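You operate a simulated robot arm through the tools that you are given. There is no shell and no other tool. Be economical: measure what you need, move in short steps, check, and stop when the job is done.

Carry out the task below with a simulated robot arm. There is one attempt and no reset: what you move stays moved.

JOB
Start the single machine, stop it as soon as it stitches, then finish the towel at 900 stitches a minute.
Fine: leave the speed dial until you have stopped; one press of the red button; wait till the run ends.

The check looks at the end state, three seconds after you hand in, the way a careful person would. Anything else that was tipped, shoved, dropped, spilled or broken makes it a failure. Flat cloth is picked up by pressing the open fingertips on it (5 to 10 N) and closing them slowly along it; thin cloth reads only 2 to 8 mm in the jaws.

ROBOT AND FRAMES
A 7-joint arm with a two-finger parallel gripper on a trunk, on a base that drives. Base frame: it is fixed to the floor where the robot stands at the start and does not move with it; the origin is under the middle of the robot, x ahead of it, y to its left, z up. Readings come in mm, degrees, newtons and seconds.
With the tool pointing down near the work surface it reaches from about 260 to 720 mm from the robot's upright axis, wherever it stands. Its first joint turns from -166.0 to 166.0 degrees. Places, roughly: single head [900, -200, 1300]; single machine [1200, -200, 1000]; small control panel [800, -500, 1300]; speed dial of the small panel [700, -500, 1300]. Payload 3.43 kg.
The TCP is the grasp point between the finger pads, 34 mm short of the fingertips. In the tool frame z runs along the fingers and y along their closing line. The gripper opens to 128 mm. The fingers are 24 mm wide and 12 mm thick; the gripper's body (48 by 130 mm) begins 96 mm behind the TCP.
Orientation is that of the tool frame in the base frame, as [roll, pitch, yaw] about the fixed x, y, z axes, in that order (R = Rz(yaw) Ry(pitch) Rx(roll)). With the fingers straight down and closing along the base's y, the tool's x points along the base's -x, its y along +y and its z along -z.

CONTROLS
- The arm moves only by the tool apply_moves. Its argument "rows" is text: rows parted by semicolons, each of 7 numbers parted by spaces: the turn, a rotation vector about the base's x, y, z in degrees, then the shift along the base's x, y, z in m, then the opening, from 0 (shut) to 1 (fully open). In form: wx wy wz tx ty tz grip; .... A call has 1 to 8 rows; each row shifts and turns the commanded pose from where the row before left it. Rows are played at 5 a second. More than 50 mm and 8.6 degrees between two rows, or a gripper value outside its range, and nothing of the call is played. Where a pose cannot be reached the arm comes as near as it can. A force on the tool above 40 N (or 10 N above the force at the start of the call, whichever is more), or a blocked arm, ends the call early, and 0.2 s more pass. The fingers move at their own pace (about 108 mm/s each) and stop on an object; they squeeze with about 30 N. The grip force told is the motor's: it shows also when the fingers shut on nothing. Time passes only in rows, and 0.2 s behind the last, so rows that do not move let the fingers close. The reply holds the time, the measured pose of the TCP, the force on the tool along the base axes, the opening and the grip force, in the units named above and with some noise, with the torque about the TCP (base axes, N m) and any sound that the robot's microphone picked up.
- Cameras (640 x 400 px; columns grow to the right, rows downward): "scene" is now at [-8.8, 106.7, 1512.9]; the picture's right is [-0.39, -0.92, 0.00], its down [-0.22, 0.09, -0.97] and it looks along [0.89, -0.38, -0.24] (base axes); focal length 284 px, centre (320, 200). "wrist" rides on the gripper at [76, -11, -160] in the tool frame; the picture's right is [0.15, 0.99, 0.00], its down [-0.88, 0.13, -0.46] and it looks along [-0.45, 0.07, 0.89] (tool axes); focal length 234 px, centre (320, 200). There is no depth. A picture from a camera that has moved, and an enlarged one, comes with that camera's place and axes in the base frame and with its lens. The place of the scene camera against the robot may be out by one fixed shift of up to 12 mm in any direction.
- grab_frame(camera): a new picture of that camera. The clock stands still meanwhile.
- raise_lower(by): slides the trunk up (or, below 0, down) by that many mm; the arm and the scene camera ride with it, the base frame stays. It gives what a move gives, with no picture.
- roll_base(legs): drives the robot by 1 to 6 legs, each [ahead, left, turn to the left] in mm, mm and degrees, along the robot's own axes; the way and the turn of a leg run together, so that a leg with both is an arc; at most 1500 mm and 180 degrees a leg. The arm and the cameras ride along, it lands a little off, and it stops where it bumps. It gives what a move gives.
- head_to(pan, tilt): turns the head with the scene camera to pan (to the left, within 86 degrees either way) and tilt (down, from -29 to 69), counted from straight ahead of the robot. It gives what a move gives.
- zoom(camera, box): a new picture of the part [left, top, right, bottom] of that camera's present view, enlarged. The clock stands still meanwhile.
- close_job(): hands the job in; it is judged then, once.

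Work in short steps. Places have to be worked out from the pictures, the camera data and where the tool is seen: move nearer, look again, correct. Check each grasp and each placing, and mend what went wrong. You have 120 turns and 78 pictures in all, those below and enlarged ones among them. Open the gripper and draw the arm clear of the work before you hand the job in, unless the task says otherwise; then end with one line.

The tools are called after "Call:" by a JSON object that holds its "fn" and its "kwargs". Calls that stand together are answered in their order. apply_moves: Moves the arm, as the interface text tells. Its arguments: {"type":"object","properties":{"rows":{"type":"string"}},"required":["rows"]} The other tools are called the same way: raise_lower (by) slides the trunk up or down; roll_base (legs) drives the base; head_to (pan, tilt) turns the head that bears the scene camera; grab_frame (camera) takes a picture; zoom (camera, box) takes an enlarged picture of a part of a camera's view; close_job () hands the job in.

At the start:

```text
time_s: 0.0
position: [382.1, -94.9, 1394.9]
orientation: [180.0, 0.0, -179.9]
ft_force: [0.0, -0.3, -0.1]
torque: [0.03, 0.0, 0.01]
finger_gap: 128.2
grip_force: 0.0
trunk travel left (down, up): [-178.0, 146.0]
robot x, y, heading: [-1.1, 2.7, 0.1]
head pan, tilt: [-23.0, 13.7]
```

scene: 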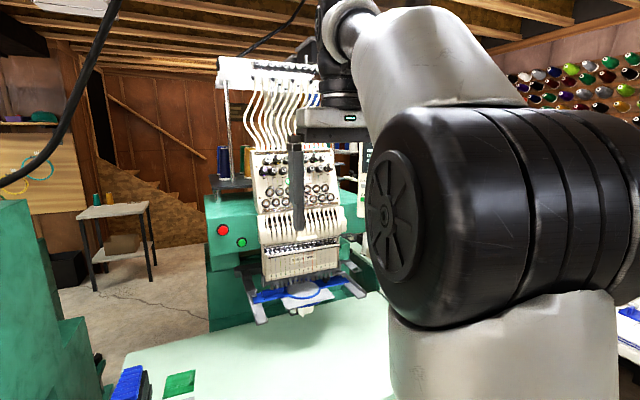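
wrist: 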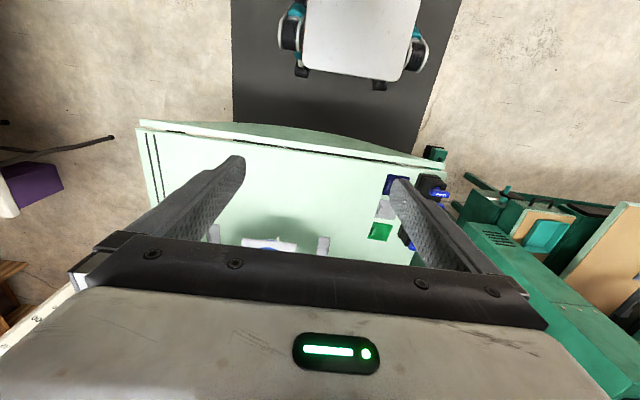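

The scene view shows the single machine with red and green buttons on its left; the arm hides the small panel. I zoom on the buttons and on the part by the panel.

Call:
{"fn": "zoom", "kwargs": {"camera": "scene", "box": [190, 120, 390, 330]}}

Call:
{"fn": "head_to", "kwargs": {"pan": -50, "tilt": 14}}

Call:
{"fn": "grab_frame", "kwargs": {"camera": "scene"}}

```text
1.90 times, centred on (290, 225) of scene
camera zoom: at [-8.8, 106.7, 1512.9], right [-0.39, -0.92, 0.0], down [-0.22, 0.09, -0.97], along [0.89, -0.38, -0.24], focal length 541 px, centre (377, 152)
```

zoom: 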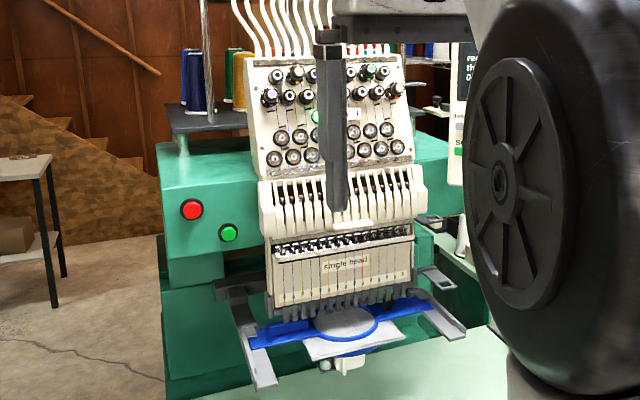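

```text
time_s: 0.9
position: [381.5, -96.1, 1395.2]
orientation: [180.0, 0.0, 179.8]
ft_force: [-0.6, -0.4, 0.4]
torque: [0.0, -0.03, 0.01]
finger_gap: 128.1
grip_force: 0.1
trunk travel left (down, up): [-178.0, 146.0]
robot x, y, heading: [0.3, -2.0, -0.2]
head pan, tilt: [-50.0, 14.0]
```

```text
74 pictures are left
camera scene: at [-34.7, 71.6, 1512.3], right [-0.77, -0.64, 0.0], down [-0.16, 0.19, -0.97], along [0.62, -0.74, -0.24], focal length 284 px, centre (320, 200)
```

scene: 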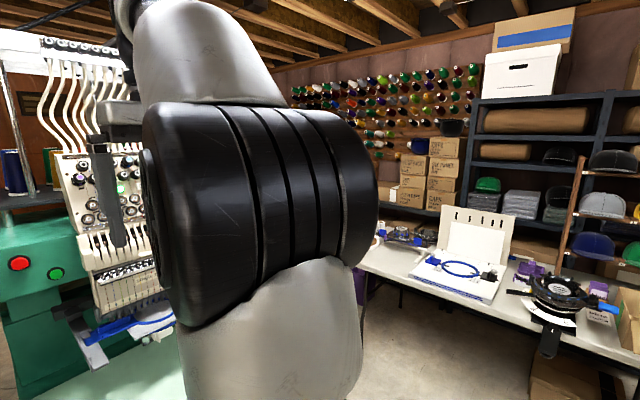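

The arm's elbow hides the panel. I swing the tool left at the same height and look again.

Call:
{"fn": "apply_moves", "kwargs": {"rows": "0 0 0 0 0.05 0 0; 0 0 0 0 0.05 0 0; 0 0 0 0 0.05 0 0; 0 0 0 0 0.05 0 0; 0 0 0 0 0.05 0 0; 0 0 0 0 0.05 0 0"}}

Call:
{"fn": "head_to", "kwargs": {"pan": -35, "tilt": 14}}

Call:
{"fn": "grab_frame", "kwargs": {"camera": "scene"}}

```text
time_s: 2.3
position: [380.7, 202.7, 1390.5]
orientation: [179.9, 0.4, 179.9]
ft_force: [-0.3, 0.4, -0.1]
torque: [-0.01, -0.03, -0.04]
finger_gap: 0.0
grip_force: 30.2
out of reach, approached as far as the arm can: row 6
trunk travel left (down, up): [-178.0, 146.0]
robot x, y, heading: [1.3, -2.4, 0.1]
head pan, tilt: [-50.0, 14.0]
```

```text
time_s: 3.1
position: [380.3, 200.8, 1389.5]
orientation: [179.8, 0.2, 179.9]
ft_force: [-0.1, 0.3, 0.0]
torque: [-0.02, 0.02, -0.01]
finger_gap: 0.1
grip_force: 29.6
trunk travel left (down, up): [-178.0, 146.0]
robot x, y, heading: [-0.2, -1.0, 0.2]
head pan, tilt: [-35.0, 14.0]
```

```text
73 pictures are left
camera scene: at [-18.3, 89.5, 1512.3], right [-0.57, -0.82, 0.0], down [-0.2, 0.14, -0.97], along [0.79, -0.56, -0.24], focal length 284 px, centre (320, 200)
```

scene: 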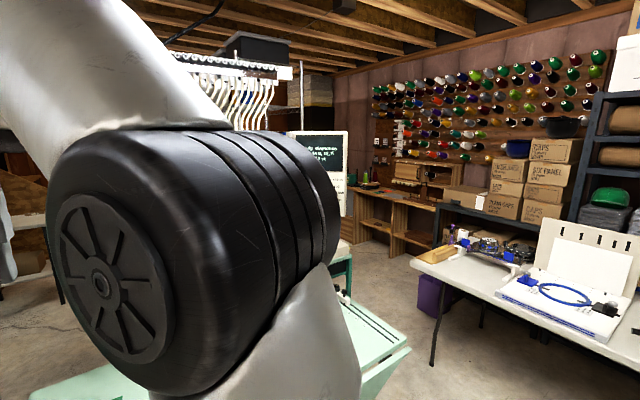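

The panel is half uncovered near (325,165); I zoom on it.

Call:
{"fn": "zoom", "kwargs": {"camera": "scene", "box": [270, 110, 390, 260]}}

```text
2.67 times, centred on (330, 185) of scene
camera zoom: at [-18.3, 89.5, 1512.3], right [-0.57, -0.82, 0.0], down [-0.2, 0.14, -0.97], along [0.79, -0.56, -0.24], focal length 757 px, centre (293, 240)
```

zoom: 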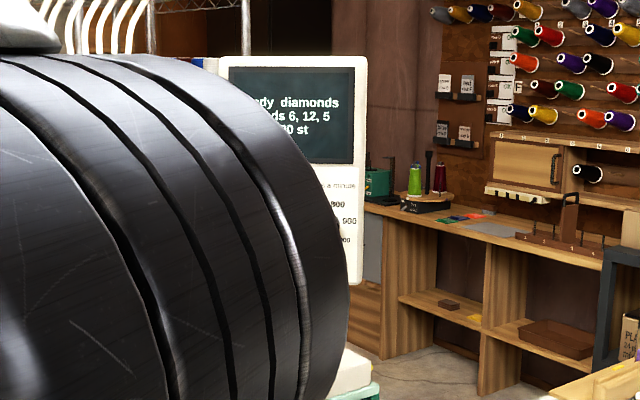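

The panel is still covered. I look at the floor in front of the base to see how much room there is to drive, and turn the tool further left to uncover the panel.

Call:
{"fn": "apply_moves", "kwargs": {"rows": "0 0 0 -0.04 0.03 0 0; 0 0 0 -0.04 0.03 0 0; 0 0 0 -0.04 0.03 0 0; 0 0 0 -0.04 0.03 0 0; 0 0 0 -0.04 0.03 0 0"}}

Call:
{"fn": "grab_frame", "kwargs": {"camera": "scene"}}

Call:
{"fn": "head_to", "kwargs": {"pan": -10, "tilt": 60}}

Call:
{"fn": "grab_frame", "kwargs": {"camera": "scene"}}

```text
time_s: 4.3
position: [180.5, 356.0, 1391.0]
orientation: [179.9, 0.0, 179.9]
ft_force: [-0.8, 0.3, -0.1]
torque: [0.01, 0.03, 0.0]
finger_gap: 0.0
grip_force: 30.1
trunk travel left (down, up): [-178.0, 146.0]
robot x, y, heading: [1.6, 0.9, 0.2]
head pan, tilt: [-35.0, 14.0]
```

```text
71 pictures are left
camera scene: at [-18.4, 89.6, 1512.3], right [-0.57, -0.82, 0.0], down [-0.2, 0.14, -0.97], along [0.79, -0.56, -0.24], focal length 284 px, centre (320, 200)
```

scene: 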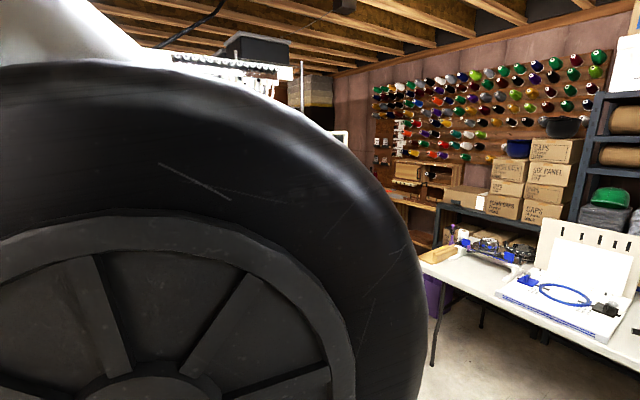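

```text
time_s: 5.4
position: [181.1, 355.5, 1388.8]
orientation: [-179.8, -0.2, 179.8]
ft_force: [-0.5, -0.4, 0.0]
torque: [0.0, -0.02, 0.02]
finger_gap: 0.0
grip_force: 30.2
trunk travel left (down, up): [-178.0, 146.0]
robot x, y, heading: [1.0, -0.3, 0.1]
head pan, tilt: [-10.0, 60.0]
```

```text
70 pictures are left
camera scene: at [-9.9, 124.3, 1475.7], right [-0.21, -0.98, 0.0], down [-0.59, 0.13, -0.8], along [0.78, -0.17, -0.6], focal length 284 px, centre (320, 200)
```

scene: 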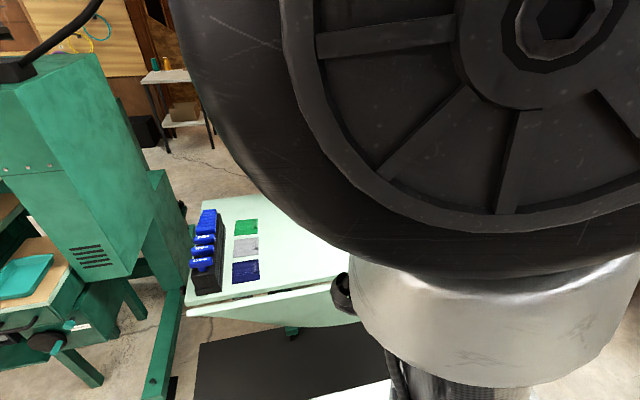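

The elbow blocks the view when the arm is left, so I swing the arm back and well to the right instead, going along an arc.

Call:
{"fn": "apply_moves", "kwargs": {"rows": "0 0 0 0.045 -0.02 0 0; 0 0 0 0.045 -0.02 0 0; 0 0 0 0.045 -0.02 0 0; 0 0 0 0.04 -0.03 0 0; 0 0 0 0.03 -0.04 0 0; 0 0 0 0.02 -0.045 0 0; 0 0 0 0.0 -0.05 0 0; 0 0 0 0 -0.05 0 0"}}

Call:
{"fn": "apply_moves", "kwargs": {"rows": "0 0 0 0 -0.05 0 0; 0 0 0 0 -0.05 0 0; 0 0 0 0 -0.05 0 0; 0 0 0 -0.02 -0.045 0 0; 0 0 0 -0.03 -0.04 0 0; 0 0 0 -0.03 -0.04 0 0; 0 0 0 -0.03 -0.04 0 0; 0 0 0 -0.03 -0.04 0 0"}}

Call:
{"fn": "head_to", "kwargs": {"pan": -28, "tilt": 14}}

Call:
{"fn": "grab_frame", "kwargs": {"camera": "scene"}}

```text
time_s: 7.2
position: [397.2, 71.3, 1386.8]
orientation: [-180.0, 0.0, 179.9]
ft_force: [0.6, -0.6, 0.1]
torque: [0.0, -0.05, -0.03]
finger_gap: 0.0
grip_force: 29.9
out of reach, approached as far as the arm can: row 4
trunk travel left (down, up): [-178.0, 146.0]
robot x, y, heading: [-3.7, 2.4, 0.0]
head pan, tilt: [-10.0, 60.0]
```

```text
time_s: 9.0
position: [258.2, -281.4, 1386.3]
orientation: [179.9, 0.0, -180.0]
ft_force: [-0.1, -0.5, 0.2]
torque: [0.02, 0.0, 0.03]
finger_gap: 0.0
grip_force: 30.3
trunk travel left (down, up): [-178.0, 146.0]
robot x, y, heading: [-0.1, 3.7, -0.1]
head pan, tilt: [-10.0, 60.0]
```

```text
time_s: 10.2
position: [259.3, -279.8, 1386.0]
orientation: [-180.0, 0.0, 179.9]
ft_force: [1.1, -1.0, 0.1]
torque: [-0.01, 0.0, -0.05]
finger_gap: 0.0
grip_force: 30.3
trunk travel left (down, up): [-178.0, 146.0]
robot x, y, heading: [2.7, 2.5, 0.0]
head pan, tilt: [-28.0, 14.0]
```

```text
69 pictures are left
camera scene: at [-12.3, 99.3, 1512.2], right [-0.47, -0.88, 0.0], down [-0.21, 0.11, -0.97], along [0.86, -0.46, -0.24], focal length 284 px, centre (320, 200)
```

scene: 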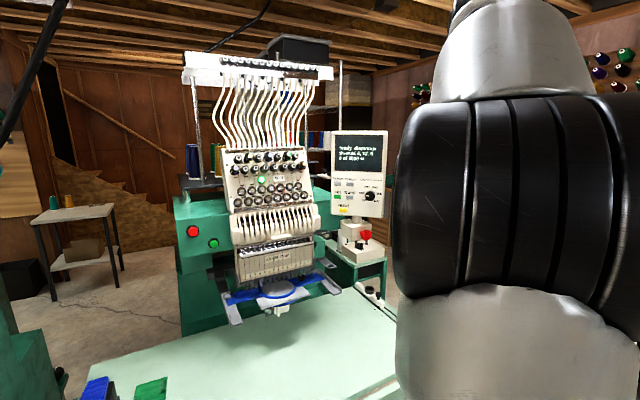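

The panel with the dial is now visible at about (360,175). I zoom on the panel and on the buttons.

Call:
{"fn": "zoom", "kwargs": {"camera": "scene", "box": [310, 120, 400, 265]}}

Call:
{"fn": "zoom", "kwargs": {"camera": "scene", "box": [325, 175, 395, 222]}}

Call:
{"fn": "zoom", "kwargs": {"camera": "scene", "box": [165, 190, 325, 320]}}

```text
2.76 times, centred on (355, 192) of scene
camera zoom: at [-12.3, 99.3, 1512.2], right [-0.47, -0.88, 0.0], down [-0.21, 0.11, -0.97], along [0.86, -0.46, -0.24], focal length 783 px, centre (223, 221)
```

zoom: 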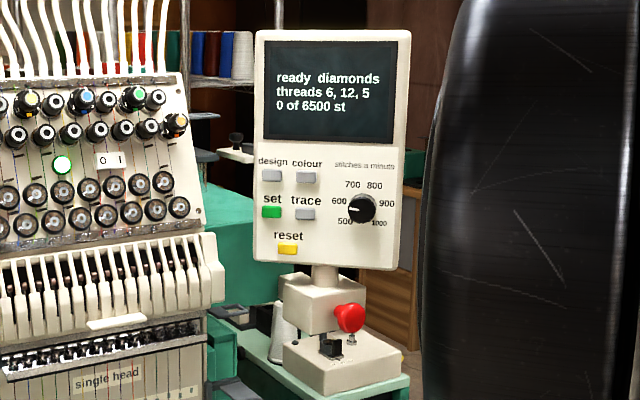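

```text
8.51 times, centred on (360, 198) of scene
camera zoom: at [-12.3, 99.3, 1512.2], right [-0.47, -0.88, 0.0], down [-0.21, 0.11, -0.97], along [0.86, -0.46, -0.24], focal length 2416 px, centre (-20, 213)
```

zoom: 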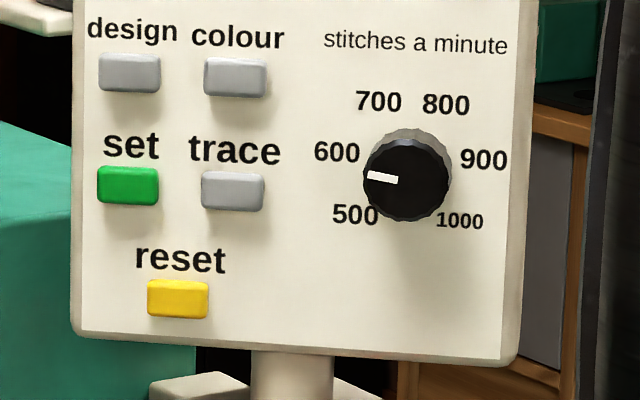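

```text
3.08 times, centred on (245, 255) of scene
camera zoom: at [-12.3, 99.3, 1512.2], right [-0.47, -0.88, 0.0], down [-0.21, 0.11, -0.97], along [0.86, -0.46, -0.24], focal length 873 px, centre (551, 31)
```

zoom: 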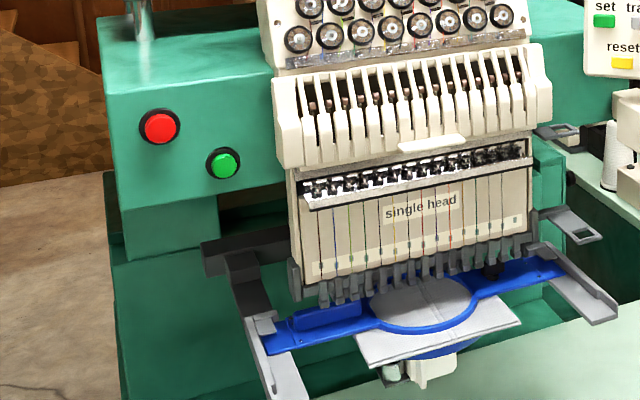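

The dial points at about 600; the scale runs 500–1000 clockwise with 900 on the right, dial near (720,-480,1297). Buttons are near (850, 55/0, 1227/1181). I move the robot right by 200 and ahead by 100 so that all are in reach.

Call:
{"fn": "roll_base", "kwargs": {"legs": [[0, -200, 0], [100, 0, 0]]}}

Call:
{"fn": "head_to", "kwargs": {"pan": 0, "tilt": 30}}

Call:
{"fn": "grab_frame", "kwargs": {"camera": "scene"}}

```text
time_s: 13.4
position: [357.3, -481.7, 1385.6]
orientation: [179.9, 0.0, 179.9]
ft_force: [0.1, -0.3, 0.0]
torque: [0.02, 0.02, 0.0]
finger_gap: 0.0
grip_force: 30.0
trunk travel left (down, up): [-178.0, 146.0]
robot x, y, heading: [100.3, -203.1, 0.1]
head pan, tilt: [-28.0, 14.0]
```

```text
time_s: 14.4
position: [357.3, -481.0, 1385.1]
orientation: [-180.0, 0.0, 179.9]
ft_force: [0.2, 0.4, 0.6]
torque: [-0.02, 0.01, -0.03]
finger_gap: 0.0
grip_force: 30.2
trunk travel left (down, up): [-178.0, 146.0]
robot x, y, heading: [102.7, -201.8, 0.0]
head pan, tilt: [0.0, 30.0]
```

```text
65 pictures are left
camera scene: at [94.4, -56.8, 1486.5], right [0.0, -1.0, 0.0], down [-0.5, 0.0, -0.87], along [0.87, 0.0, -0.5], focal length 284 px, centre (320, 200)
```

scene: 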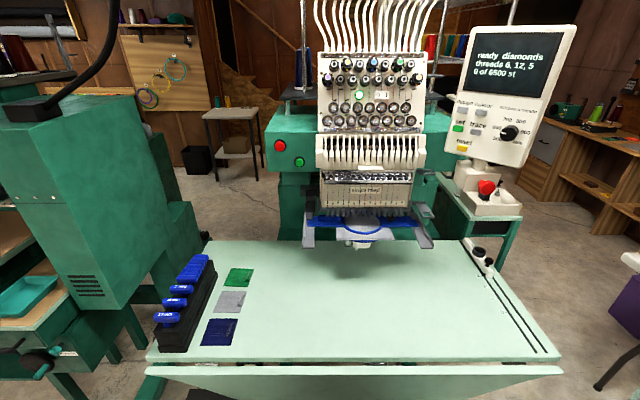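

Good clear view. Triangulated: red (856,55,1226), green (847,3,1181), dial (724,-483,1298). I zoom on the panel to get its orientation, and on the buttons.

Call:
{"fn": "zoom", "kwargs": {"camera": "scene", "box": [430, 20, 590, 120]}}

Call:
{"fn": "zoom", "kwargs": {"camera": "scene", "box": [445, 90, 565, 165]}}

Call:
{"fn": "zoom", "kwargs": {"camera": "scene", "box": [255, 120, 335, 190]}}

```text
4.00 times, centred on (510, 70) of scene
camera zoom: at [94.4, -56.8, 1486.5], right [0.0, -1.0, 0.0], down [-0.5, 0.0, -0.87], along [0.87, 0.0, -0.5], focal length 1135 px, centre (-440, 720)
```

zoom: 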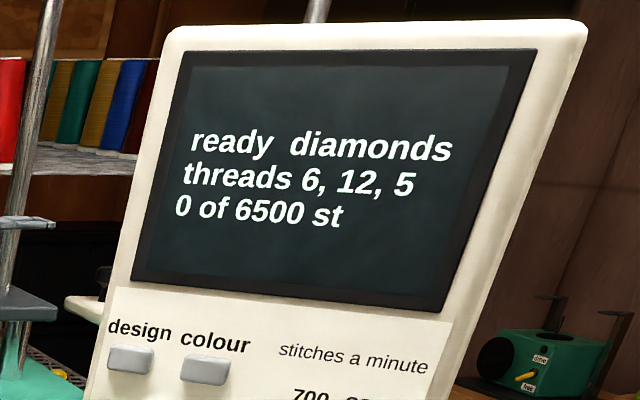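

```text
5.33 times, centred on (505, 128) of scene
camera zoom: at [94.4, -56.8, 1486.5], right [0.0, -1.0, 0.0], down [-0.5, 0.0, -0.87], along [0.87, 0.0, -0.5], focal length 1514 px, centre (-667, 587)
```

zoom: 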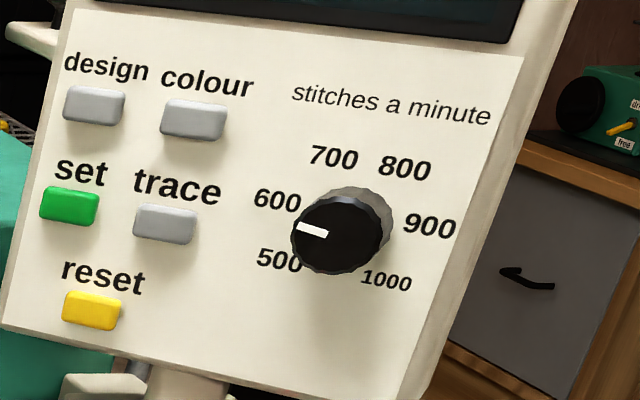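

```text
5.71 times, centred on (295, 155) of scene
camera zoom: at [94.4, -56.8, 1486.5], right [0.0, -1.0, 0.0], down [-0.5, 0.0, -0.87], along [0.87, 0.0, -0.5], focal length 1622 px, centre (463, 457)
```

zoom: 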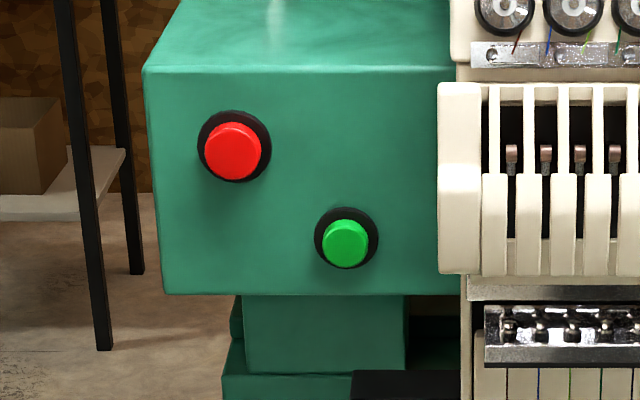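

Red's cap is about 30 mm, green's about 25 mm; the panel seems yawed about 33° (facing -x,+y) and nearly upright. Next I turn the tool from pointing down to pointing forward while moving to the free space in front of the machine.

Call:
{"fn": "apply_moves", "kwargs": {"rows": "0 -8.5 0 0.02 0.04 0 0; 0 -8.5 0 0.02 0.04 0 0; 0 -8.5 0 0.02 0.04 0 0; 0 -8.5 0 0.02 0.04 0 0; 0 -8.5 0 0.02 0.04 0 0; 0 -8.5 0 0.02 0.04 0 0; 0 -8.5 0 0.02 0.04 0 0; 0 -8.5 0 0.02 0.04 0 0"}}

```text
time_s: 15.4
position: [484.8, -327.3, 1319.1]
orientation: [177.1, 24.7, 178.4]
ft_force: [-0.5, -0.1, -1.1]
torque: [0.03, -0.01, -0.03]
finger_gap: 0.0
grip_force: 29.8
trunk travel left (down, up): [-178.0, 146.0]
robot x, y, heading: [95.7, -201.3, -0.1]
head pan, tilt: [0.0, 30.0]
stopped in row 5: the arm was blocked; the commanded pose is now the measured one
```

The arm was blocked with little force; I look at what happened.

Call:
{"fn": "grab_frame", "kwargs": {"camera": "scene"}}

Call:
{"fn": "grab_frame", "kwargs": {"camera": "wrist"}}

```text
61 pictures are left
camera scene: at [93.8, -57.3, 1484.4], right [0.0, -1.0, 0.0], down [-0.52, 0.0, -0.85], along [0.85, 0.0, -0.52], focal length 284 px, centre (320, 200)
```

scene: 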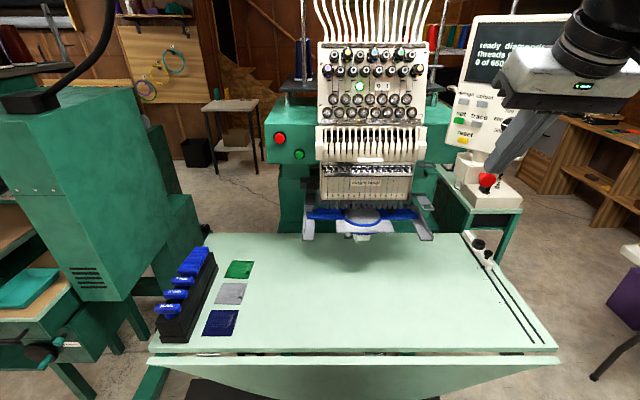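

```text
60 pictures are left
camera wrist: at [348.1, -343.7, 1431.3], right [-0.13, 0.99, -0.02], down [0.61, 0.09, 0.79], along [0.78, 0.09, -0.62], focal length 234 px, centre (320, 200)
```

wrist: 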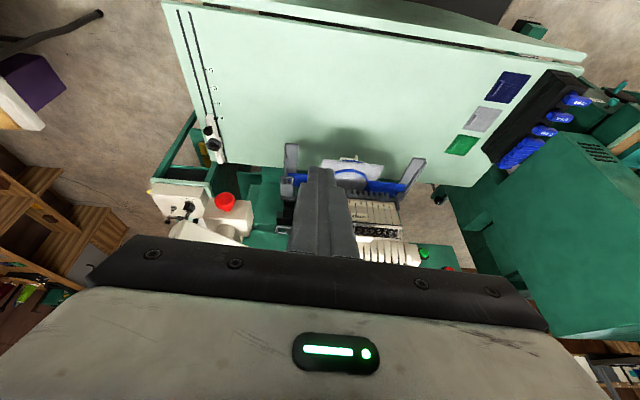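

Nothing is touched; probably the arm folded onto itself. I first stretch out forward and left, then continue the rotation.

Call:
{"fn": "apply_moves", "kwargs": {"rows": "0 0 0 0.03 0.035 0 0; 0 0 0 0.03 0.035 0 0; 0 0 0 0.03 0.035 0 0; 0 0 0 0.03 0.035 0 0; 0 -6 0 0.02 0.01 0 0; 0 -6 0 0.02 0.01 0 0; 0 -6 0 0.02 0.01 0 0; 0 -6 0 0.02 0.01 0 0"}}

```text
time_s: 17.2
position: [685.3, -145.7, 1322.4]
orientation: [176.3, 49.0, 178.1]
ft_force: [-0.7, 0.2, -0.7]
torque: [0.0, 0.0, -0.03]
finger_gap: 0.0
grip_force: 30.1
trunk travel left (down, up): [-178.0, 146.0]
robot x, y, heading: [96.3, -202.8, 0.2]
head pan, tilt: [0.0, 30.0]
```

That worked. I continue pitching to 90° with small retreat and lowering toward the button height.

Call:
{"fn": "apply_moves", "kwargs": {"rows": "0 -7 0 -0.01 0.015 -0.015 0; 0 -7 0 -0.01 0.015 -0.015 0; 0 -7 0 -0.01 0.015 -0.015 0; 0 -7 0 -0.01 0.015 -0.015 0; 0 -7 0 -0.01 0.015 -0.015 0; 0 -6 0 -0.01 0.015 -0.015 0"}}

Call:
{"fn": "grab_frame", "kwargs": {"camera": "scene"}}

```text
time_s: 18.2
position: [634.8, 6.2, 1220.6]
orientation: [142.2, 60.6, 161.3]
ft_force: [0.2, -0.8, -0.6]
torque: [0.01, -0.02, 0.02]
finger_gap: 0.0
grip_force: 29.8
out of reach, approached as far as the arm can: row 3
trunk travel left (down, up): [-178.0, 146.0]
robot x, y, heading: [99.1, -198.3, 0.2]
head pan, tilt: [0.0, 30.0]
stopped in row 4: the arm was blocked; the commanded pose is now the measured one
```

```text
59 pictures are left
camera scene: at [88.5, -23.8, 1488.4], right [0.37, -0.93, 0.0], down [-0.45, -0.18, -0.88], along [0.81, 0.33, -0.48], focal length 284 px, centre (320, 200)
```

scene: 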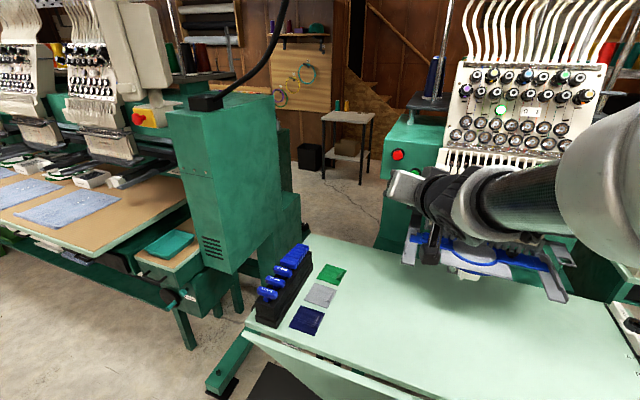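

The scene camera's axes swung, so the arm has bumped the robot's own head: the arm was folded too short. I back the base 100 mm to give the arm room, reset the head, and look.

Call:
{"fn": "roll_base", "kwargs": {"legs": [[-100, 0, 0]]}}

Call:
{"fn": "head_to", "kwargs": {"pan": 0, "tilt": 25}}

Call:
{"fn": "grab_frame", "kwargs": {"camera": "scene"}}

```text
time_s: 19.4
position: [536.9, 7.4, 1219.5]
orientation: [142.4, 60.5, 161.5]
ft_force: [0.1, -0.5, 0.4]
torque: [0.0, -0.02, -0.01]
finger_gap: 0.0
grip_force: 29.3
trunk travel left (down, up): [-178.0, 146.0]
robot x, y, heading: [-0.0, -200.1, -0.1]
head pan, tilt: [0.0, 30.0]
```

```text
time_s: 20.0
position: [537.7, 6.1, 1217.2]
orientation: [142.1, 60.0, 161.1]
ft_force: [-0.4, 0.3, -0.5]
torque: [0.0, 0.0, 0.01]
finger_gap: 0.2
grip_force: 29.9
trunk travel left (down, up): [-178.0, 146.0]
robot x, y, heading: [-0.4, -199.8, -0.3]
head pan, tilt: [0.0, 25.0]
```

```text
58 pictures are left
camera scene: at [-8.0, -27.7, 1489.4], right [0.32, -0.95, 0.0], down [-0.45, -0.15, -0.88], along [0.84, 0.28, -0.47], focal length 284 px, centre (320, 200)
```

scene: 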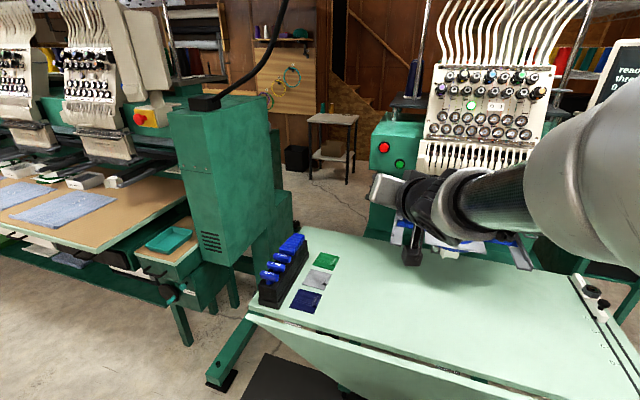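

The arm still presses the head aside. I extend forward (free to x≈780 on this side) while straightening the tool to point along +x.

Call:
{"fn": "apply_moves", "kwargs": {"rows": "0 0 0 0.04 0 0 0; 0 0 0 0.04 0 0 0; 0 -5 -5 0.02 0.005 0 0; 0 -5 -5 0.02 0.005 0 0; 0 -5 -5 0.02 0.005 0 0; 0 -5 -5 0.01 0.005 0 0; 0 -4 -4 0 0.005 0 0"}}

Call:
{"fn": "head_to", "kwargs": {"pan": 0, "tilt": 25}}

Call:
{"fn": "grab_frame", "kwargs": {"camera": "scene"}}

```text
time_s: 21.6
position: [686.7, 32.6, 1219.5]
orientation: [87.8, 75.3, 85.6]
ft_force: [0.1, -0.1, -0.4]
torque: [0.0, -0.01, 0.01]
finger_gap: 0.0
grip_force: 30.0
trunk travel left (down, up): [-178.0, 146.0]
robot x, y, heading: [4.6, -203.3, 0.1]
head pan, tilt: [0.0, 25.0]
```

```text
time_s: 22.2
position: [687.2, 32.0, 1218.8]
orientation: [88.2, 75.3, 86.1]
ft_force: [0.0, 0.7, 0.3]
torque: [-0.02, 0.0, -0.01]
finger_gap: 0.0
grip_force: 29.7
trunk travel left (down, up): [-178.0, 146.0]
robot x, y, heading: [5.6, -200.6, 0.3]
head pan, tilt: [0.0, 25.0]
```

```text
57 pictures are left
camera scene: at [-2.3, -56.8, 1494.4], right [0.0, -1.0, 0.0], down [-0.42, 0.0, -0.91], along [0.91, 0.0, -0.42], focal length 284 px, centre (320, 200)
```

scene: 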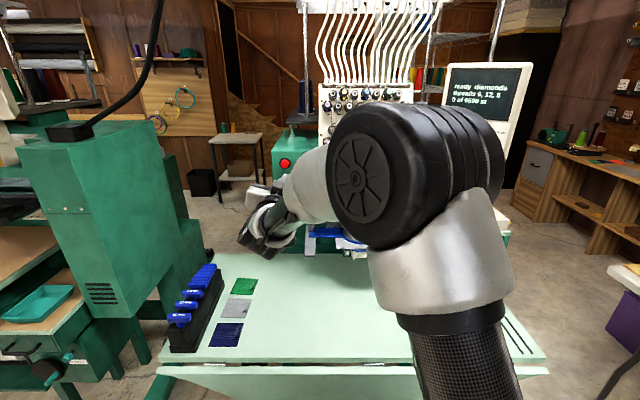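

The head is free and the tool points along +x with the camera below it. I roll the tool +75° about x so the closing line is vertical (the body then is narrow beside the machine head).

Call:
{"fn": "apply_moves", "kwargs": {"rows": "8.4 0 0 0 0 0 0; 8.4 0 0 0 0 0 0; 8.4 0 0 0 0 0 0; 8.4 0 0 0 0 0 0; 8.4 0 0 0 0 0 0; 8.4 0 0 0 0 0 0; 8.4 0 0 0 0 0 0; 8.4 0 0 0 0 0 0"}}

Call:
{"fn": "apply_moves", "kwargs": {"rows": "8 0 1.3 0 0 0 0; 0 0 1 0 0 0 0"}}

Call:
{"fn": "grab_frame", "kwargs": {"camera": "wrist"}}

Call:
{"fn": "grab_frame", "kwargs": {"camera": "scene"}}

```text
time_s: 24.0
position: [687.6, 31.4, 1219.8]
orientation: [92.0, 7.9, 88.9]
ft_force: [-0.7, 0.2, 0.2]
torque: [0.01, 0.0, 0.03]
finger_gap: 0.0
grip_force: 30.5
trunk travel left (down, up): [-178.0, 146.0]
robot x, y, heading: [0.5, -199.1, 0.2]
head pan, tilt: [0.0, 25.0]
```

```text
time_s: 24.6
position: [686.1, 30.1, 1220.0]
orientation: [92.0, 0.0, 91.4]
ft_force: [0.5, -0.1, -0.7]
torque: [-0.01, 0.0, -0.01]
finger_gap: 0.0
grip_force: 30.2
trunk travel left (down, up): [-178.0, 146.0]
robot x, y, heading: [-1.5, -199.9, -0.0]
head pan, tilt: [0.0, 25.0]
```

```text
56 pictures are left
camera wrist: at [524.2, 103.2, 1213.3], right [0.03, 0.15, 0.99], down [-0.43, -0.89, 0.15], along [0.9, -0.43, 0.04], focal length 234 px, centre (320, 200)
```

wrist: 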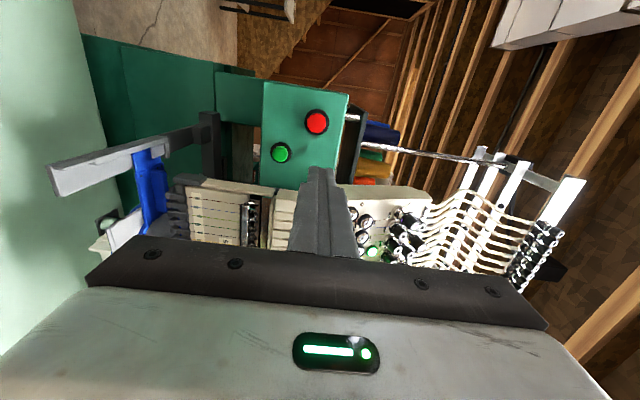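

```text
55 pictures are left
camera scene: at [-2.3, -56.8, 1494.4], right [0.0, -1.0, 0.0], down [-0.42, 0.0, -0.91], along [0.91, 0.0, -0.42], focal length 284 px, centre (320, 200)
```

scene: 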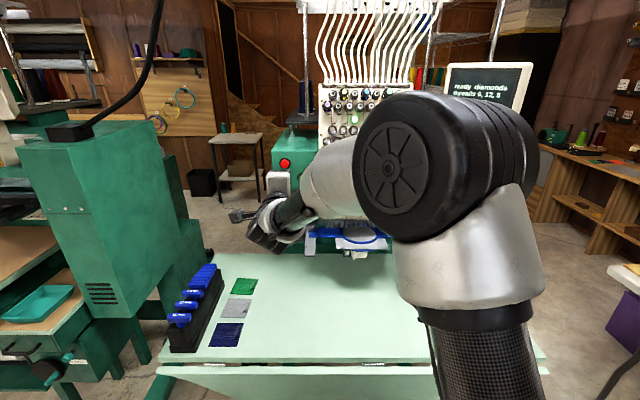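

The wrist view gives red at about (850,61,1206) and green at (850,13,1161), slightly lower than the scene estimate. I level the tool and move in front of green with the fingertip about 45 mm short, then recheck.

Call:
{"fn": "apply_moves", "kwargs": {"rows": "0 -2 0 0.02 -0.005 -0.02 0; 0 0 -1.4 0.02 -0.005 -0.02 0; 0 0 0 0.02 -0.005 -0.017 0; 0 0 0 0.012 -0.002 0 0"}}

Call:
{"fn": "grab_frame", "kwargs": {"camera": "wrist"}}

```text
time_s: 25.6
position: [760.2, 16.4, 1161.6]
orientation: [90.0, 0.1, 89.9]
ft_force: [0.2, 0.1, -0.3]
torque: [0.0, 0.0, -0.03]
finger_gap: 0.2
grip_force: 29.5
trunk travel left (down, up): [-178.0, 146.0]
robot x, y, heading: [-3.8, -201.4, -0.3]
head pan, tilt: [0.0, 25.0]
```

```text
54 pictures are left
camera wrist: at [599.2, 91.4, 1150.2], right [0.0, 0.15, 0.99], down [-0.46, -0.88, 0.13], along [0.89, -0.45, 0.07], focal length 234 px, centre (320, 200)
```

wrist: 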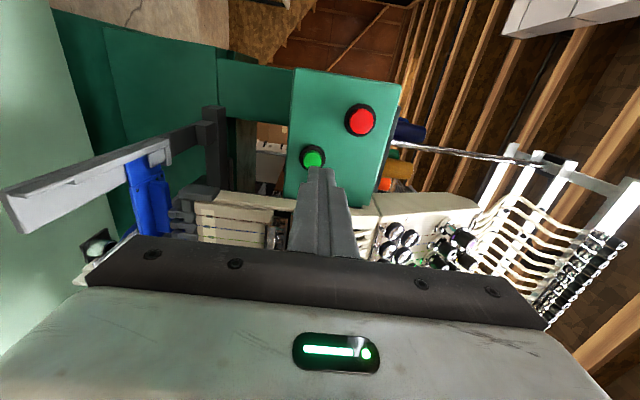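

Combining both wrist views: green ≈ (890,3,1155), red ≈ (890,56,1205). I align with green and close in to TCP x≈815, then look again.

Call:
{"fn": "apply_moves", "kwargs": {"rows": "0 0 0 0.015 -0.008 -0.004 0; 0 0 0 0.02 -0.005 -0.002 0; 0 0 0 0.02 0 0 0"}}

Call:
{"fn": "zoom", "kwargs": {"camera": "wrist", "box": [220, 60, 420, 200]}}

```text
time_s: 26.4
position: [814.2, 0.2, 1157.3]
orientation: [90.0, 0.1, 89.9]
ft_force: [0.2, 0.9, -0.4]
torque: [-0.01, 0.01, 0.02]
finger_gap: 0.0
grip_force: 30.0
trunk travel left (down, up): [-178.0, 146.0]
robot x, y, heading: [-1.4, -205.4, 0.1]
head pan, tilt: [0.0, 25.0]
```

```text
2.86 times, centred on (320, 130) of wrist
camera zoom: at [653.0, 77.3, 1144.7], right [0.0, 0.15, 0.99], down [-0.46, -0.88, 0.13], along [0.89, -0.45, 0.07], focal length 669 px, centre (320, 400)
```

zoom: 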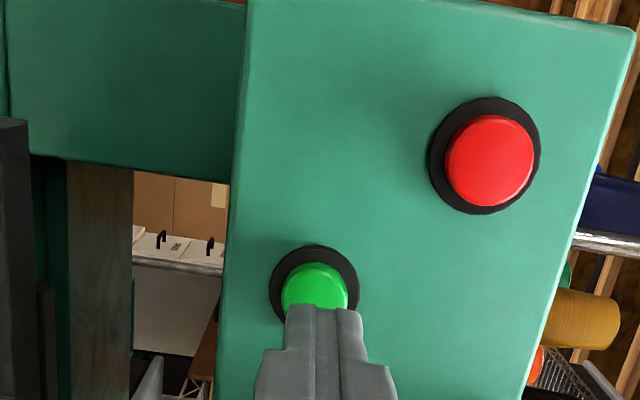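

Tip is nearly on green; I shift 3 mm left and 2 mm down and push forward in small steps until it clicks.

Call:
{"fn": "apply_moves", "kwargs": {"rows": "0 0 0 0.012 0.003 -0.002 0; 0 0 0 0.01 0 0 0; 0 0 0 0.005 0 0 0; 0 0 0 0.005 0 0 0; 0 0 0 0.004 0 0 0"}}

```text
time_s: 27.6
position: [849.0, 4.8, 1154.2]
orientation: [90.0, 0.1, 89.9]
ft_force: [-2.4, 0.1, 0.2]
torque: [-0.03, -0.03, -0.05]
finger_gap: 0.0
grip_force: 29.9
trunk travel left (down, up): [-178.0, 146.0]
robot x, y, heading: [1.0, -202.1, -0.3]
head pan, tilt: [0.0, 25.0]
```

Contact at tip x≈883 (-2.4 N). I keep pressing in 2 mm steps.

Call:
{"fn": "apply_moves", "kwargs": {"rows": "0 0 0 0.002 0 0 0; 0 0 0 0.002 0 0 0; 0 0 0 0.002 0 0 0"}}

```text
time_s: 28.4
position: [854.3, 5.2, 1155.2]
orientation: [89.8, 0.1, 89.8]
ft_force: [-18.5, -3.3, 0.3]
torque: [0.0, 0.01, -0.21]
finger_gap: 0.0
grip_force: 30.1
trunk travel left (down, up): [-178.0, 146.0]
robot x, y, heading: [2.8, -199.1, 0.1]
head pan, tilt: [0.0, 25.0]
heard: click
```

Click heard. I back off, move in front of red, and listen for stitching.

Call:
{"fn": "apply_moves", "kwargs": {"rows": "0 0 0 -0.025 0 0 0; 0 0 0 -0.01 0.025 0.025 0; 0 0 0 0 0.026 0.025 0"}}

Call:
{"fn": "zoom", "kwargs": {"camera": "scene", "box": [300, 50, 540, 200]}}

Call:
{"fn": "zoom", "kwargs": {"camera": "wrist", "box": [220, 60, 420, 200]}}

```text
time_s: 29.2
position: [820.0, 55.6, 1207.0]
orientation: [90.0, 0.0, 89.9]
ft_force: [0.1, -0.2, 0.8]
torque: [-0.05, 0.06, 0.02]
finger_gap: 0.0
grip_force: 29.8
trunk travel left (down, up): [-178.0, 146.0]
robot x, y, heading: [1.5, -199.9, 0.0]
head pan, tilt: [0.0, 25.0]
```

```text
2.67 times, centred on (420, 125) of scene
camera zoom: at [-2.3, -56.7, 1494.4], right [0.0, -1.0, 0.0], down [-0.42, 0.0, -0.91], along [0.91, 0.0, -0.42], focal length 757 px, centre (53, 400)
```

zoom: 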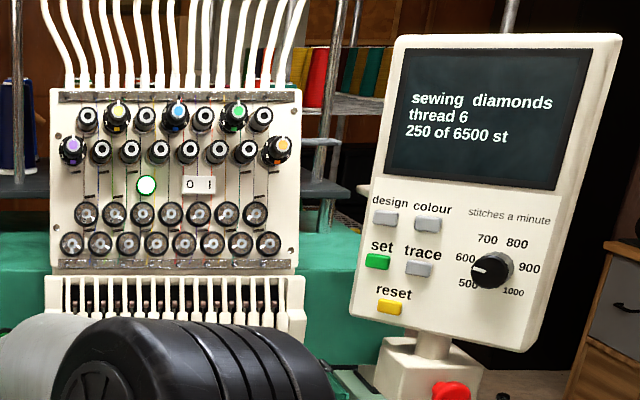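

```text
2.86 times, centred on (320, 130) of wrist
camera zoom: at [658.7, 131.2, 1193.5], right [0.0, 0.15, 0.99], down [-0.46, -0.88, 0.13], along [0.89, -0.45, 0.07], focal length 669 px, centre (320, 400)
```

zoom: 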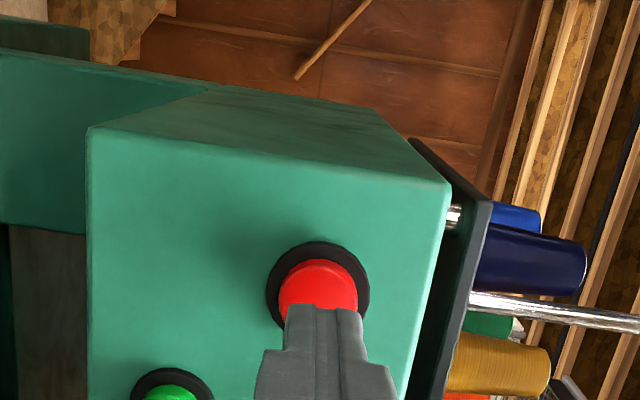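

It is sewing (250 of 6500). Press red now, once, then pull back.

Call:
{"fn": "apply_moves", "kwargs": {"rows": "0 0 0 0.015 0 0 0; 0 0 0 0.01 0 0 0; 0 0 0 0.005 0 0 0; 0 0 0 0.003 0 0 0"}}

```text
time_s: 30.2
position: [852.4, 57.3, 1205.5]
orientation: [89.9, 0.1, 89.8]
ft_force: [-9.2, -1.3, -1.9]
torque: [0.02, 0.0, -0.07]
finger_gap: 0.1
grip_force: 29.9
trunk travel left (down, up): [-178.0, 146.0]
robot x, y, heading: [0.5, -201.8, -0.1]
head pan, tilt: [0.0, 25.0]
heard: click
```

Click heard. I back straight off and read the screen.

Call:
{"fn": "apply_moves", "kwargs": {"rows": "0 0 0 -0.02 0 0 0; 0 0 0 -0.03 0 0 0"}}

Call:
{"fn": "zoom", "kwargs": {"camera": "scene", "box": [300, 50, 540, 200]}}

```text
time_s: 30.8
position: [803.3, 56.2, 1205.3]
orientation: [89.9, 0.1, 89.9]
ft_force: [0.2, 0.5, 0.7]
torque: [0.03, -0.04, -0.04]
finger_gap: 0.0
grip_force: 30.1
trunk travel left (down, up): [-178.0, 146.0]
robot x, y, heading: [1.0, -201.2, -0.0]
head pan, tilt: [0.0, 25.0]
```

```text
2.67 times, centred on (420, 125) of scene
camera zoom: at [-2.2, -56.8, 1494.4], right [0.0, -1.0, 0.0], down [-0.42, 0.0, -0.91], along [0.91, 0.0, -0.42], focal length 757 px, centre (53, 400)
```

zoom: 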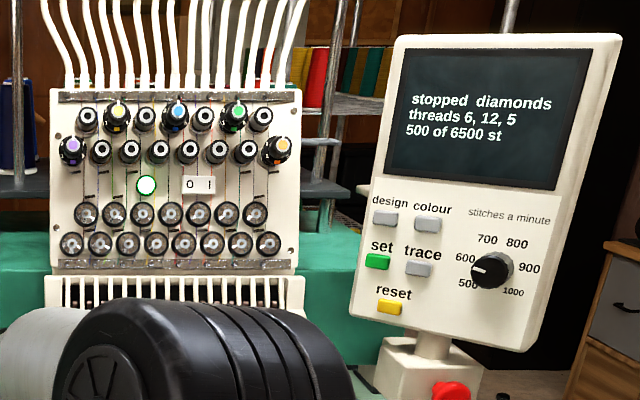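

Stopped at 500 of 6500, dial untouched. Now I retreat: base back 110 mm, then draw the arm back a little before sweeping right toward the dial (~(735,-490,1285)).

Call:
{"fn": "roll_base", "kwargs": {"legs": [[-110, 0, 0]]}}

Call:
{"fn": "apply_moves", "kwargs": {"rows": "0 0 0 -0.04 0 0.02 0; 0 0 0 -0.04 -0.02 0.02 0; 0 0 0 0 -0.045 0.02 0; 0 0 0 0 -0.045 0.01 0; 0 0 0 0 -0.045 0.01 0; 0 0 0 0 -0.048 0 0; 0 0 0 0 -0.048 0 0; 0 0 0 0 -0.048 0 0"}}

Call:
{"fn": "grab_frame", "kwargs": {"camera": "scene"}}

```text
time_s: 32.0
position: [694.2, 56.3, 1204.3]
orientation: [89.9, 0.1, 90.0]
ft_force: [-0.4, 0.5, -0.1]
torque: [0.02, -0.02, -0.01]
finger_gap: 0.1
grip_force: 29.5
trunk travel left (down, up): [-178.0, 146.0]
robot x, y, heading: [-110.4, -202.2, 0.0]
head pan, tilt: [0.0, 25.0]
```

```text
time_s: 33.8
position: [615.4, -245.4, 1283.8]
orientation: [90.0, 0.2, 89.9]
ft_force: [0.5, 0.0, 0.0]
torque: [0.04, 0.01, -0.02]
finger_gap: 0.0
grip_force: 30.1
trunk travel left (down, up): [-178.0, 146.0]
robot x, y, heading: [-105.0, -200.9, 0.1]
head pan, tilt: [0.0, 25.0]
```

```text
49 pictures are left
camera scene: at [-111.6, -56.9, 1494.4], right [0.0, -1.0, 0.0], down [-0.42, 0.0, -0.91], along [0.91, 0.0, -0.42], focal length 284 px, centre (320, 200)
```

scene: 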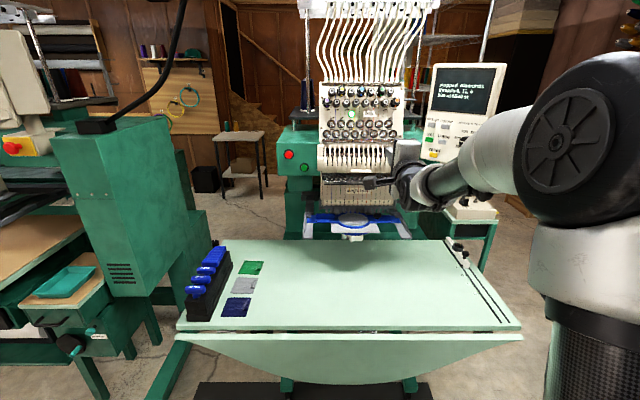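

Arm cleared well. I yaw the tool -33° to face the panel and shift right in front of it, then look with the wrist camera.

Call:
{"fn": "apply_moves", "kwargs": {"rows": "0 0 0 -0.01 -0.04 0 0; 0 0 -8.3 0 -0.03 0 0; 0 0 -8.3 0 -0.03 0 0; 0 0 -8.3 0 -0.03 0 0; 0 0 -8.1 0 -0.03 0 0.4"}}

Call:
{"fn": "grab_frame", "kwargs": {"camera": "wrist"}}

Call:
{"fn": "grab_frame", "kwargs": {"camera": "scene"}}

```text
time_s: 35.0
position: [603.0, -402.4, 1284.9]
orientation: [90.0, 0.3, 56.9]
ft_force: [0.2, 0.6, 0.3]
torque: [-0.01, 0.0, 0.04]
finger_gap: 51.1
grip_force: 0.0
trunk travel left (down, up): [-178.0, 146.0]
robot x, y, heading: [-105.9, -196.6, 0.1]
head pan, tilt: [0.0, 25.0]
```

```text
48 pictures are left
camera wrist: at [508.9, -252.6, 1271.7], right [0.08, 0.13, 0.99], down [-0.86, -0.49, 0.13], along [0.5, -0.86, 0.07], focal length 234 px, centre (320, 200)
```

wrist: 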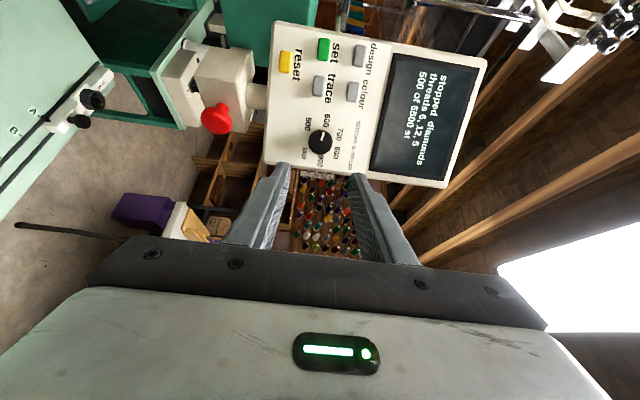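

```text
47 pictures are left
camera scene: at [-111.5, -56.9, 1494.4], right [0.0, -1.0, 0.0], down [-0.42, 0.0, -0.91], along [0.91, 0.0, -0.42], focal length 284 px, centre (320, 200)
```

scene: 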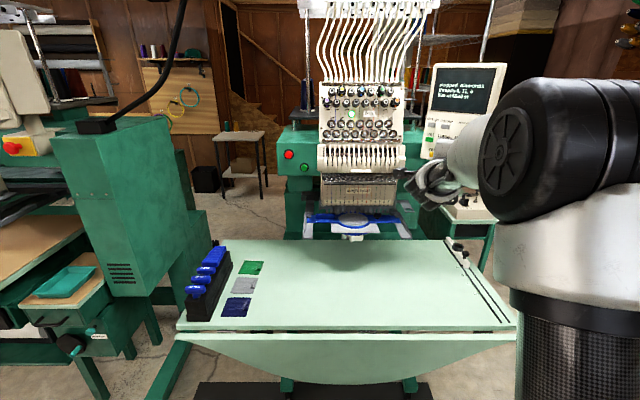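

From the wrist view the dial front is near (748,-500,1284), panel yaw about -38°. I add 5° yaw and roll the tool back by ~80° (fingers horizontal) to have room for clockwise strokes.

Call:
{"fn": "apply_moves", "kwargs": {"rows": "0 0 -5 0 0 0 0.4; -6.7 5.24 0 0 0 0 0.4; -6.7 5.24 0 0 0 0 0.4; -6.7 5.24 0 0 0 0 0.4; -6.7 5.24 0 0 0 0 0.4; -6.7 5.24 0 0 0 0 0.4; -6.7 5.24 0 0 0 0 0.4; -6.7 5.24 0 0 0 0 0.4"}}

Call:
{"fn": "apply_moves", "kwargs": {"rows": "-6.7 5.24 0 0 0 0 0.4; -6.7 5.24 0 0 0 0 0.4; 0 0 0 0.02 -0.012 0 0.4; 0 0 0 0.03 -0.019 0 0.4"}}

Call:
{"fn": "grab_frame", "kwargs": {"camera": "wrist"}}

```text
time_s: 36.8
position: [603.9, -402.3, 1284.6]
orientation: [89.9, 59.8, 51.9]
ft_force: [-0.1, 0.3, -0.9]
torque: [0.0, -0.01, 0.04]
finger_gap: 51.2
grip_force: 0.0
trunk travel left (down, up): [-178.0, 146.0]
robot x, y, heading: [-108.2, -197.3, -0.1]
head pan, tilt: [0.0, 25.0]
```

```text
time_s: 37.8
position: [654.3, -433.2, 1283.9]
orientation: [90.0, 76.7, 52.1]
ft_force: [-0.4, -0.5, -0.1]
torque: [0.0, 0.04, -0.01]
finger_gap: 51.0
grip_force: 0.1
trunk travel left (down, up): [-178.0, 146.0]
robot x, y, heading: [-107.7, -193.9, 0.2]
head pan, tilt: [0.0, 25.0]
```

```text
46 pictures are left
camera wrist: at [529.6, -330.3, 1207.6], right [0.61, 0.79, 0.08], down [-0.41, 0.22, 0.89], along [0.68, -0.58, 0.45], focal length 234 px, centre (320, 200)
```

wrist: 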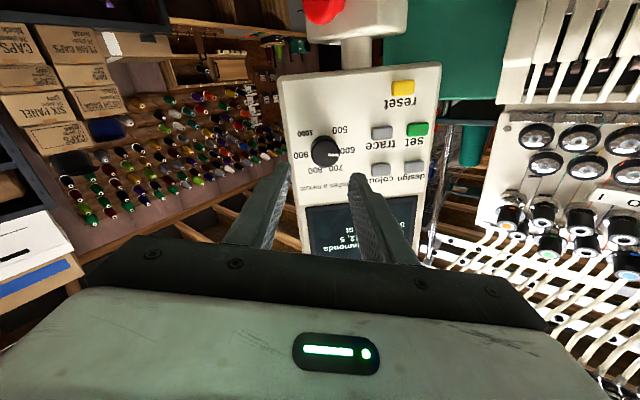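

Dial front triangulates to (752,-504,1285). Panel yaw is still uncertain (38–50°), so I zoom the wrist view to measure it better.

Call:
{"fn": "zoom", "kwargs": {"camera": "wrist", "box": [260, 50, 460, 175]}}

```text
3.20 times, centred on (360, 112) of wrist
camera zoom: at [529.6, -330.3, 1207.6], right [0.61, 0.79, 0.08], down [-0.41, 0.22, 0.89], along [0.68, -0.58, 0.45], focal length 749 px, centre (192, 480)
```

zoom: 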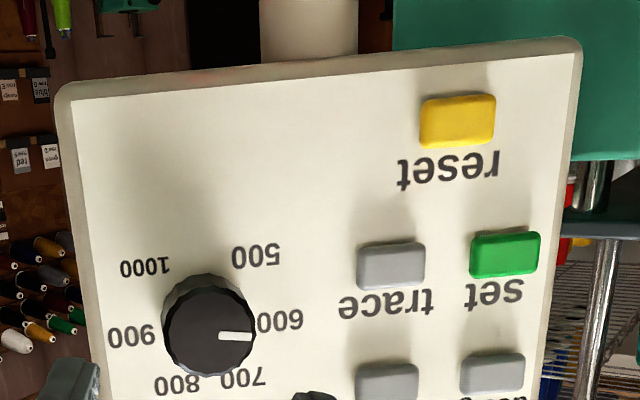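

The row slopes give a panel yaw of about -44°. I yaw 6° more and move to 60 mm in front of the knob on its axis, then recheck.

Call:
{"fn": "apply_moves", "kwargs": {"rows": "0 0 -3 0.027 -0.014 0.001 0.45; 0 0 -3 0.028 -0.015 0.001 0.45"}}

Call:
{"fn": "zoom", "kwargs": {"camera": "wrist", "box": [220, 80, 420, 205]}}

```text
time_s: 38.4
position: [708.6, -463.1, 1284.6]
orientation: [89.8, 76.8, 46.0]
ft_force: [-0.6, 0.6, 0.5]
torque: [0.05, 0.01, 0.0]
finger_gap: 57.4
grip_force: 0.0
trunk travel left (down, up): [-178.0, 146.0]
robot x, y, heading: [-106.9, -199.5, 0.3]
head pan, tilt: [0.0, 25.0]
```

```text
3.20 times, centred on (320, 142) of wrist
camera zoom: at [596.7, -347.9, 1207.5], right [0.69, 0.72, 0.08], down [-0.38, 0.26, 0.89], along [0.61, -0.65, 0.45], focal length 749 px, centre (320, 384)
```

zoom: 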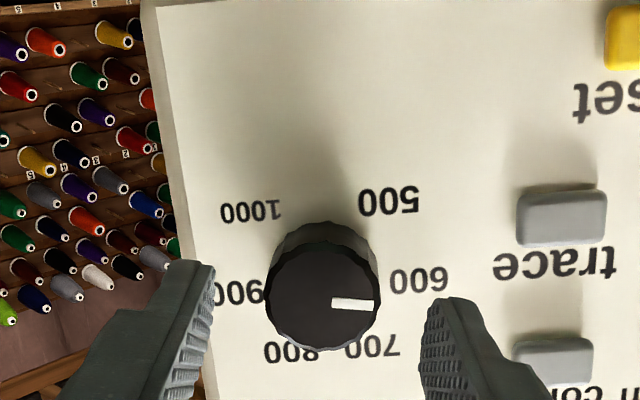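

The open fingers straddle the knob, tips about 14 mm short of its face. I advance 26 mm along the axis and check the force before closing.

Call:
{"fn": "apply_moves", "kwargs": {"rows": "0 0 0 0.006 -0.006 0 0.45; 0 0 0 0.006 -0.007 0.001 0.45; 0 0 0 0.006 -0.006 0 0.45"}}

Call:
{"fn": "zoom", "kwargs": {"camera": "wrist", "box": [220, 80, 420, 205]}}

```text
time_s: 39.2
position: [726.5, -482.4, 1287.9]
orientation: [89.9, 76.7, 45.8]
ft_force: [0.4, 0.1, -0.5]
torque: [0.01, -0.01, -0.02]
finger_gap: 57.5
grip_force: 0.1
trunk travel left (down, up): [-178.0, 146.0]
robot x, y, heading: [-107.2, -199.0, 0.1]
head pan, tilt: [0.0, 25.0]
```

```text
3.20 times, centred on (320, 142) of wrist
camera zoom: at [615.2, -366.2, 1211.0], right [0.69, 0.72, 0.08], down [-0.38, 0.26, 0.89], along [0.61, -0.65, 0.45], focal length 749 px, centre (320, 384)
```

zoom: 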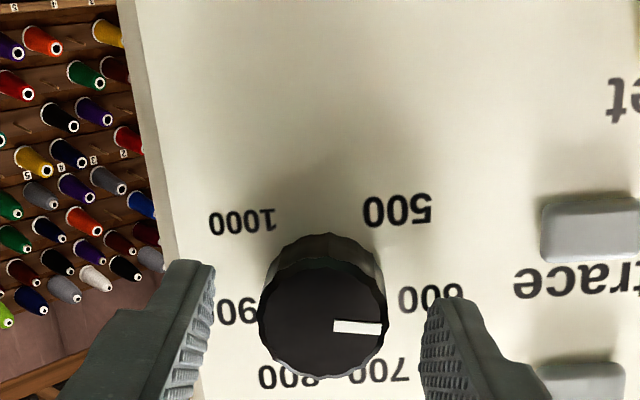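

Tips are just at the knob's face, centred. I advance 12 mm more with a slight rise and then close.

Call:
{"fn": "apply_moves", "kwargs": {"rows": "0 0 0 0.005 -0.005 0.001 0.45; 0 0 0 0.004 -0.004 0 0.45; 0 0 0 0 0 0 0.3; 0 0 0 0 0 0 0.2; 0 0 0 0 0 0 0.15"}}

Call:
{"fn": "zoom", "kwargs": {"camera": "wrist", "box": [220, 80, 420, 205]}}

```text
time_s: 40.4
position: [734.8, -484.8, 1289.8]
orientation: [89.6, 76.7, 45.9]
ft_force: [-13.3, 25.3, -4.1]
torque: [0.33, 0.09, 1.64]
finger_gap: 42.3
grip_force: 20.3
trunk travel left (down, up): [-178.0, 146.0]
robot x, y, heading: [-109.5, -197.8, 0.1]
head pan, tilt: [0.0, 25.0]
```

```text
3.20 times, centred on (320, 142) of wrist
camera zoom: at [623.5, -370.0, 1212.6], right [0.69, 0.72, 0.09], down [-0.38, 0.26, 0.89], along [0.62, -0.64, 0.46], focal length 749 px, centre (320, 384)
```

zoom: 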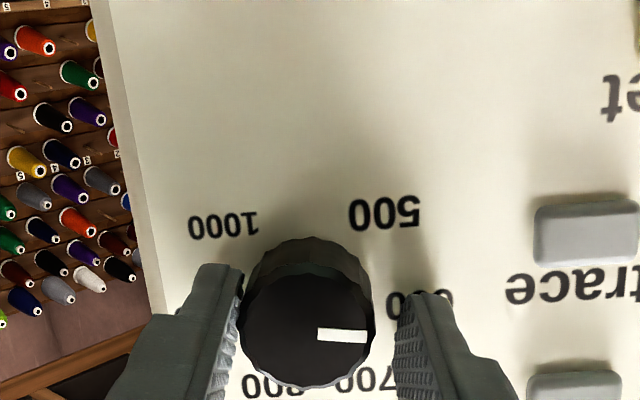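

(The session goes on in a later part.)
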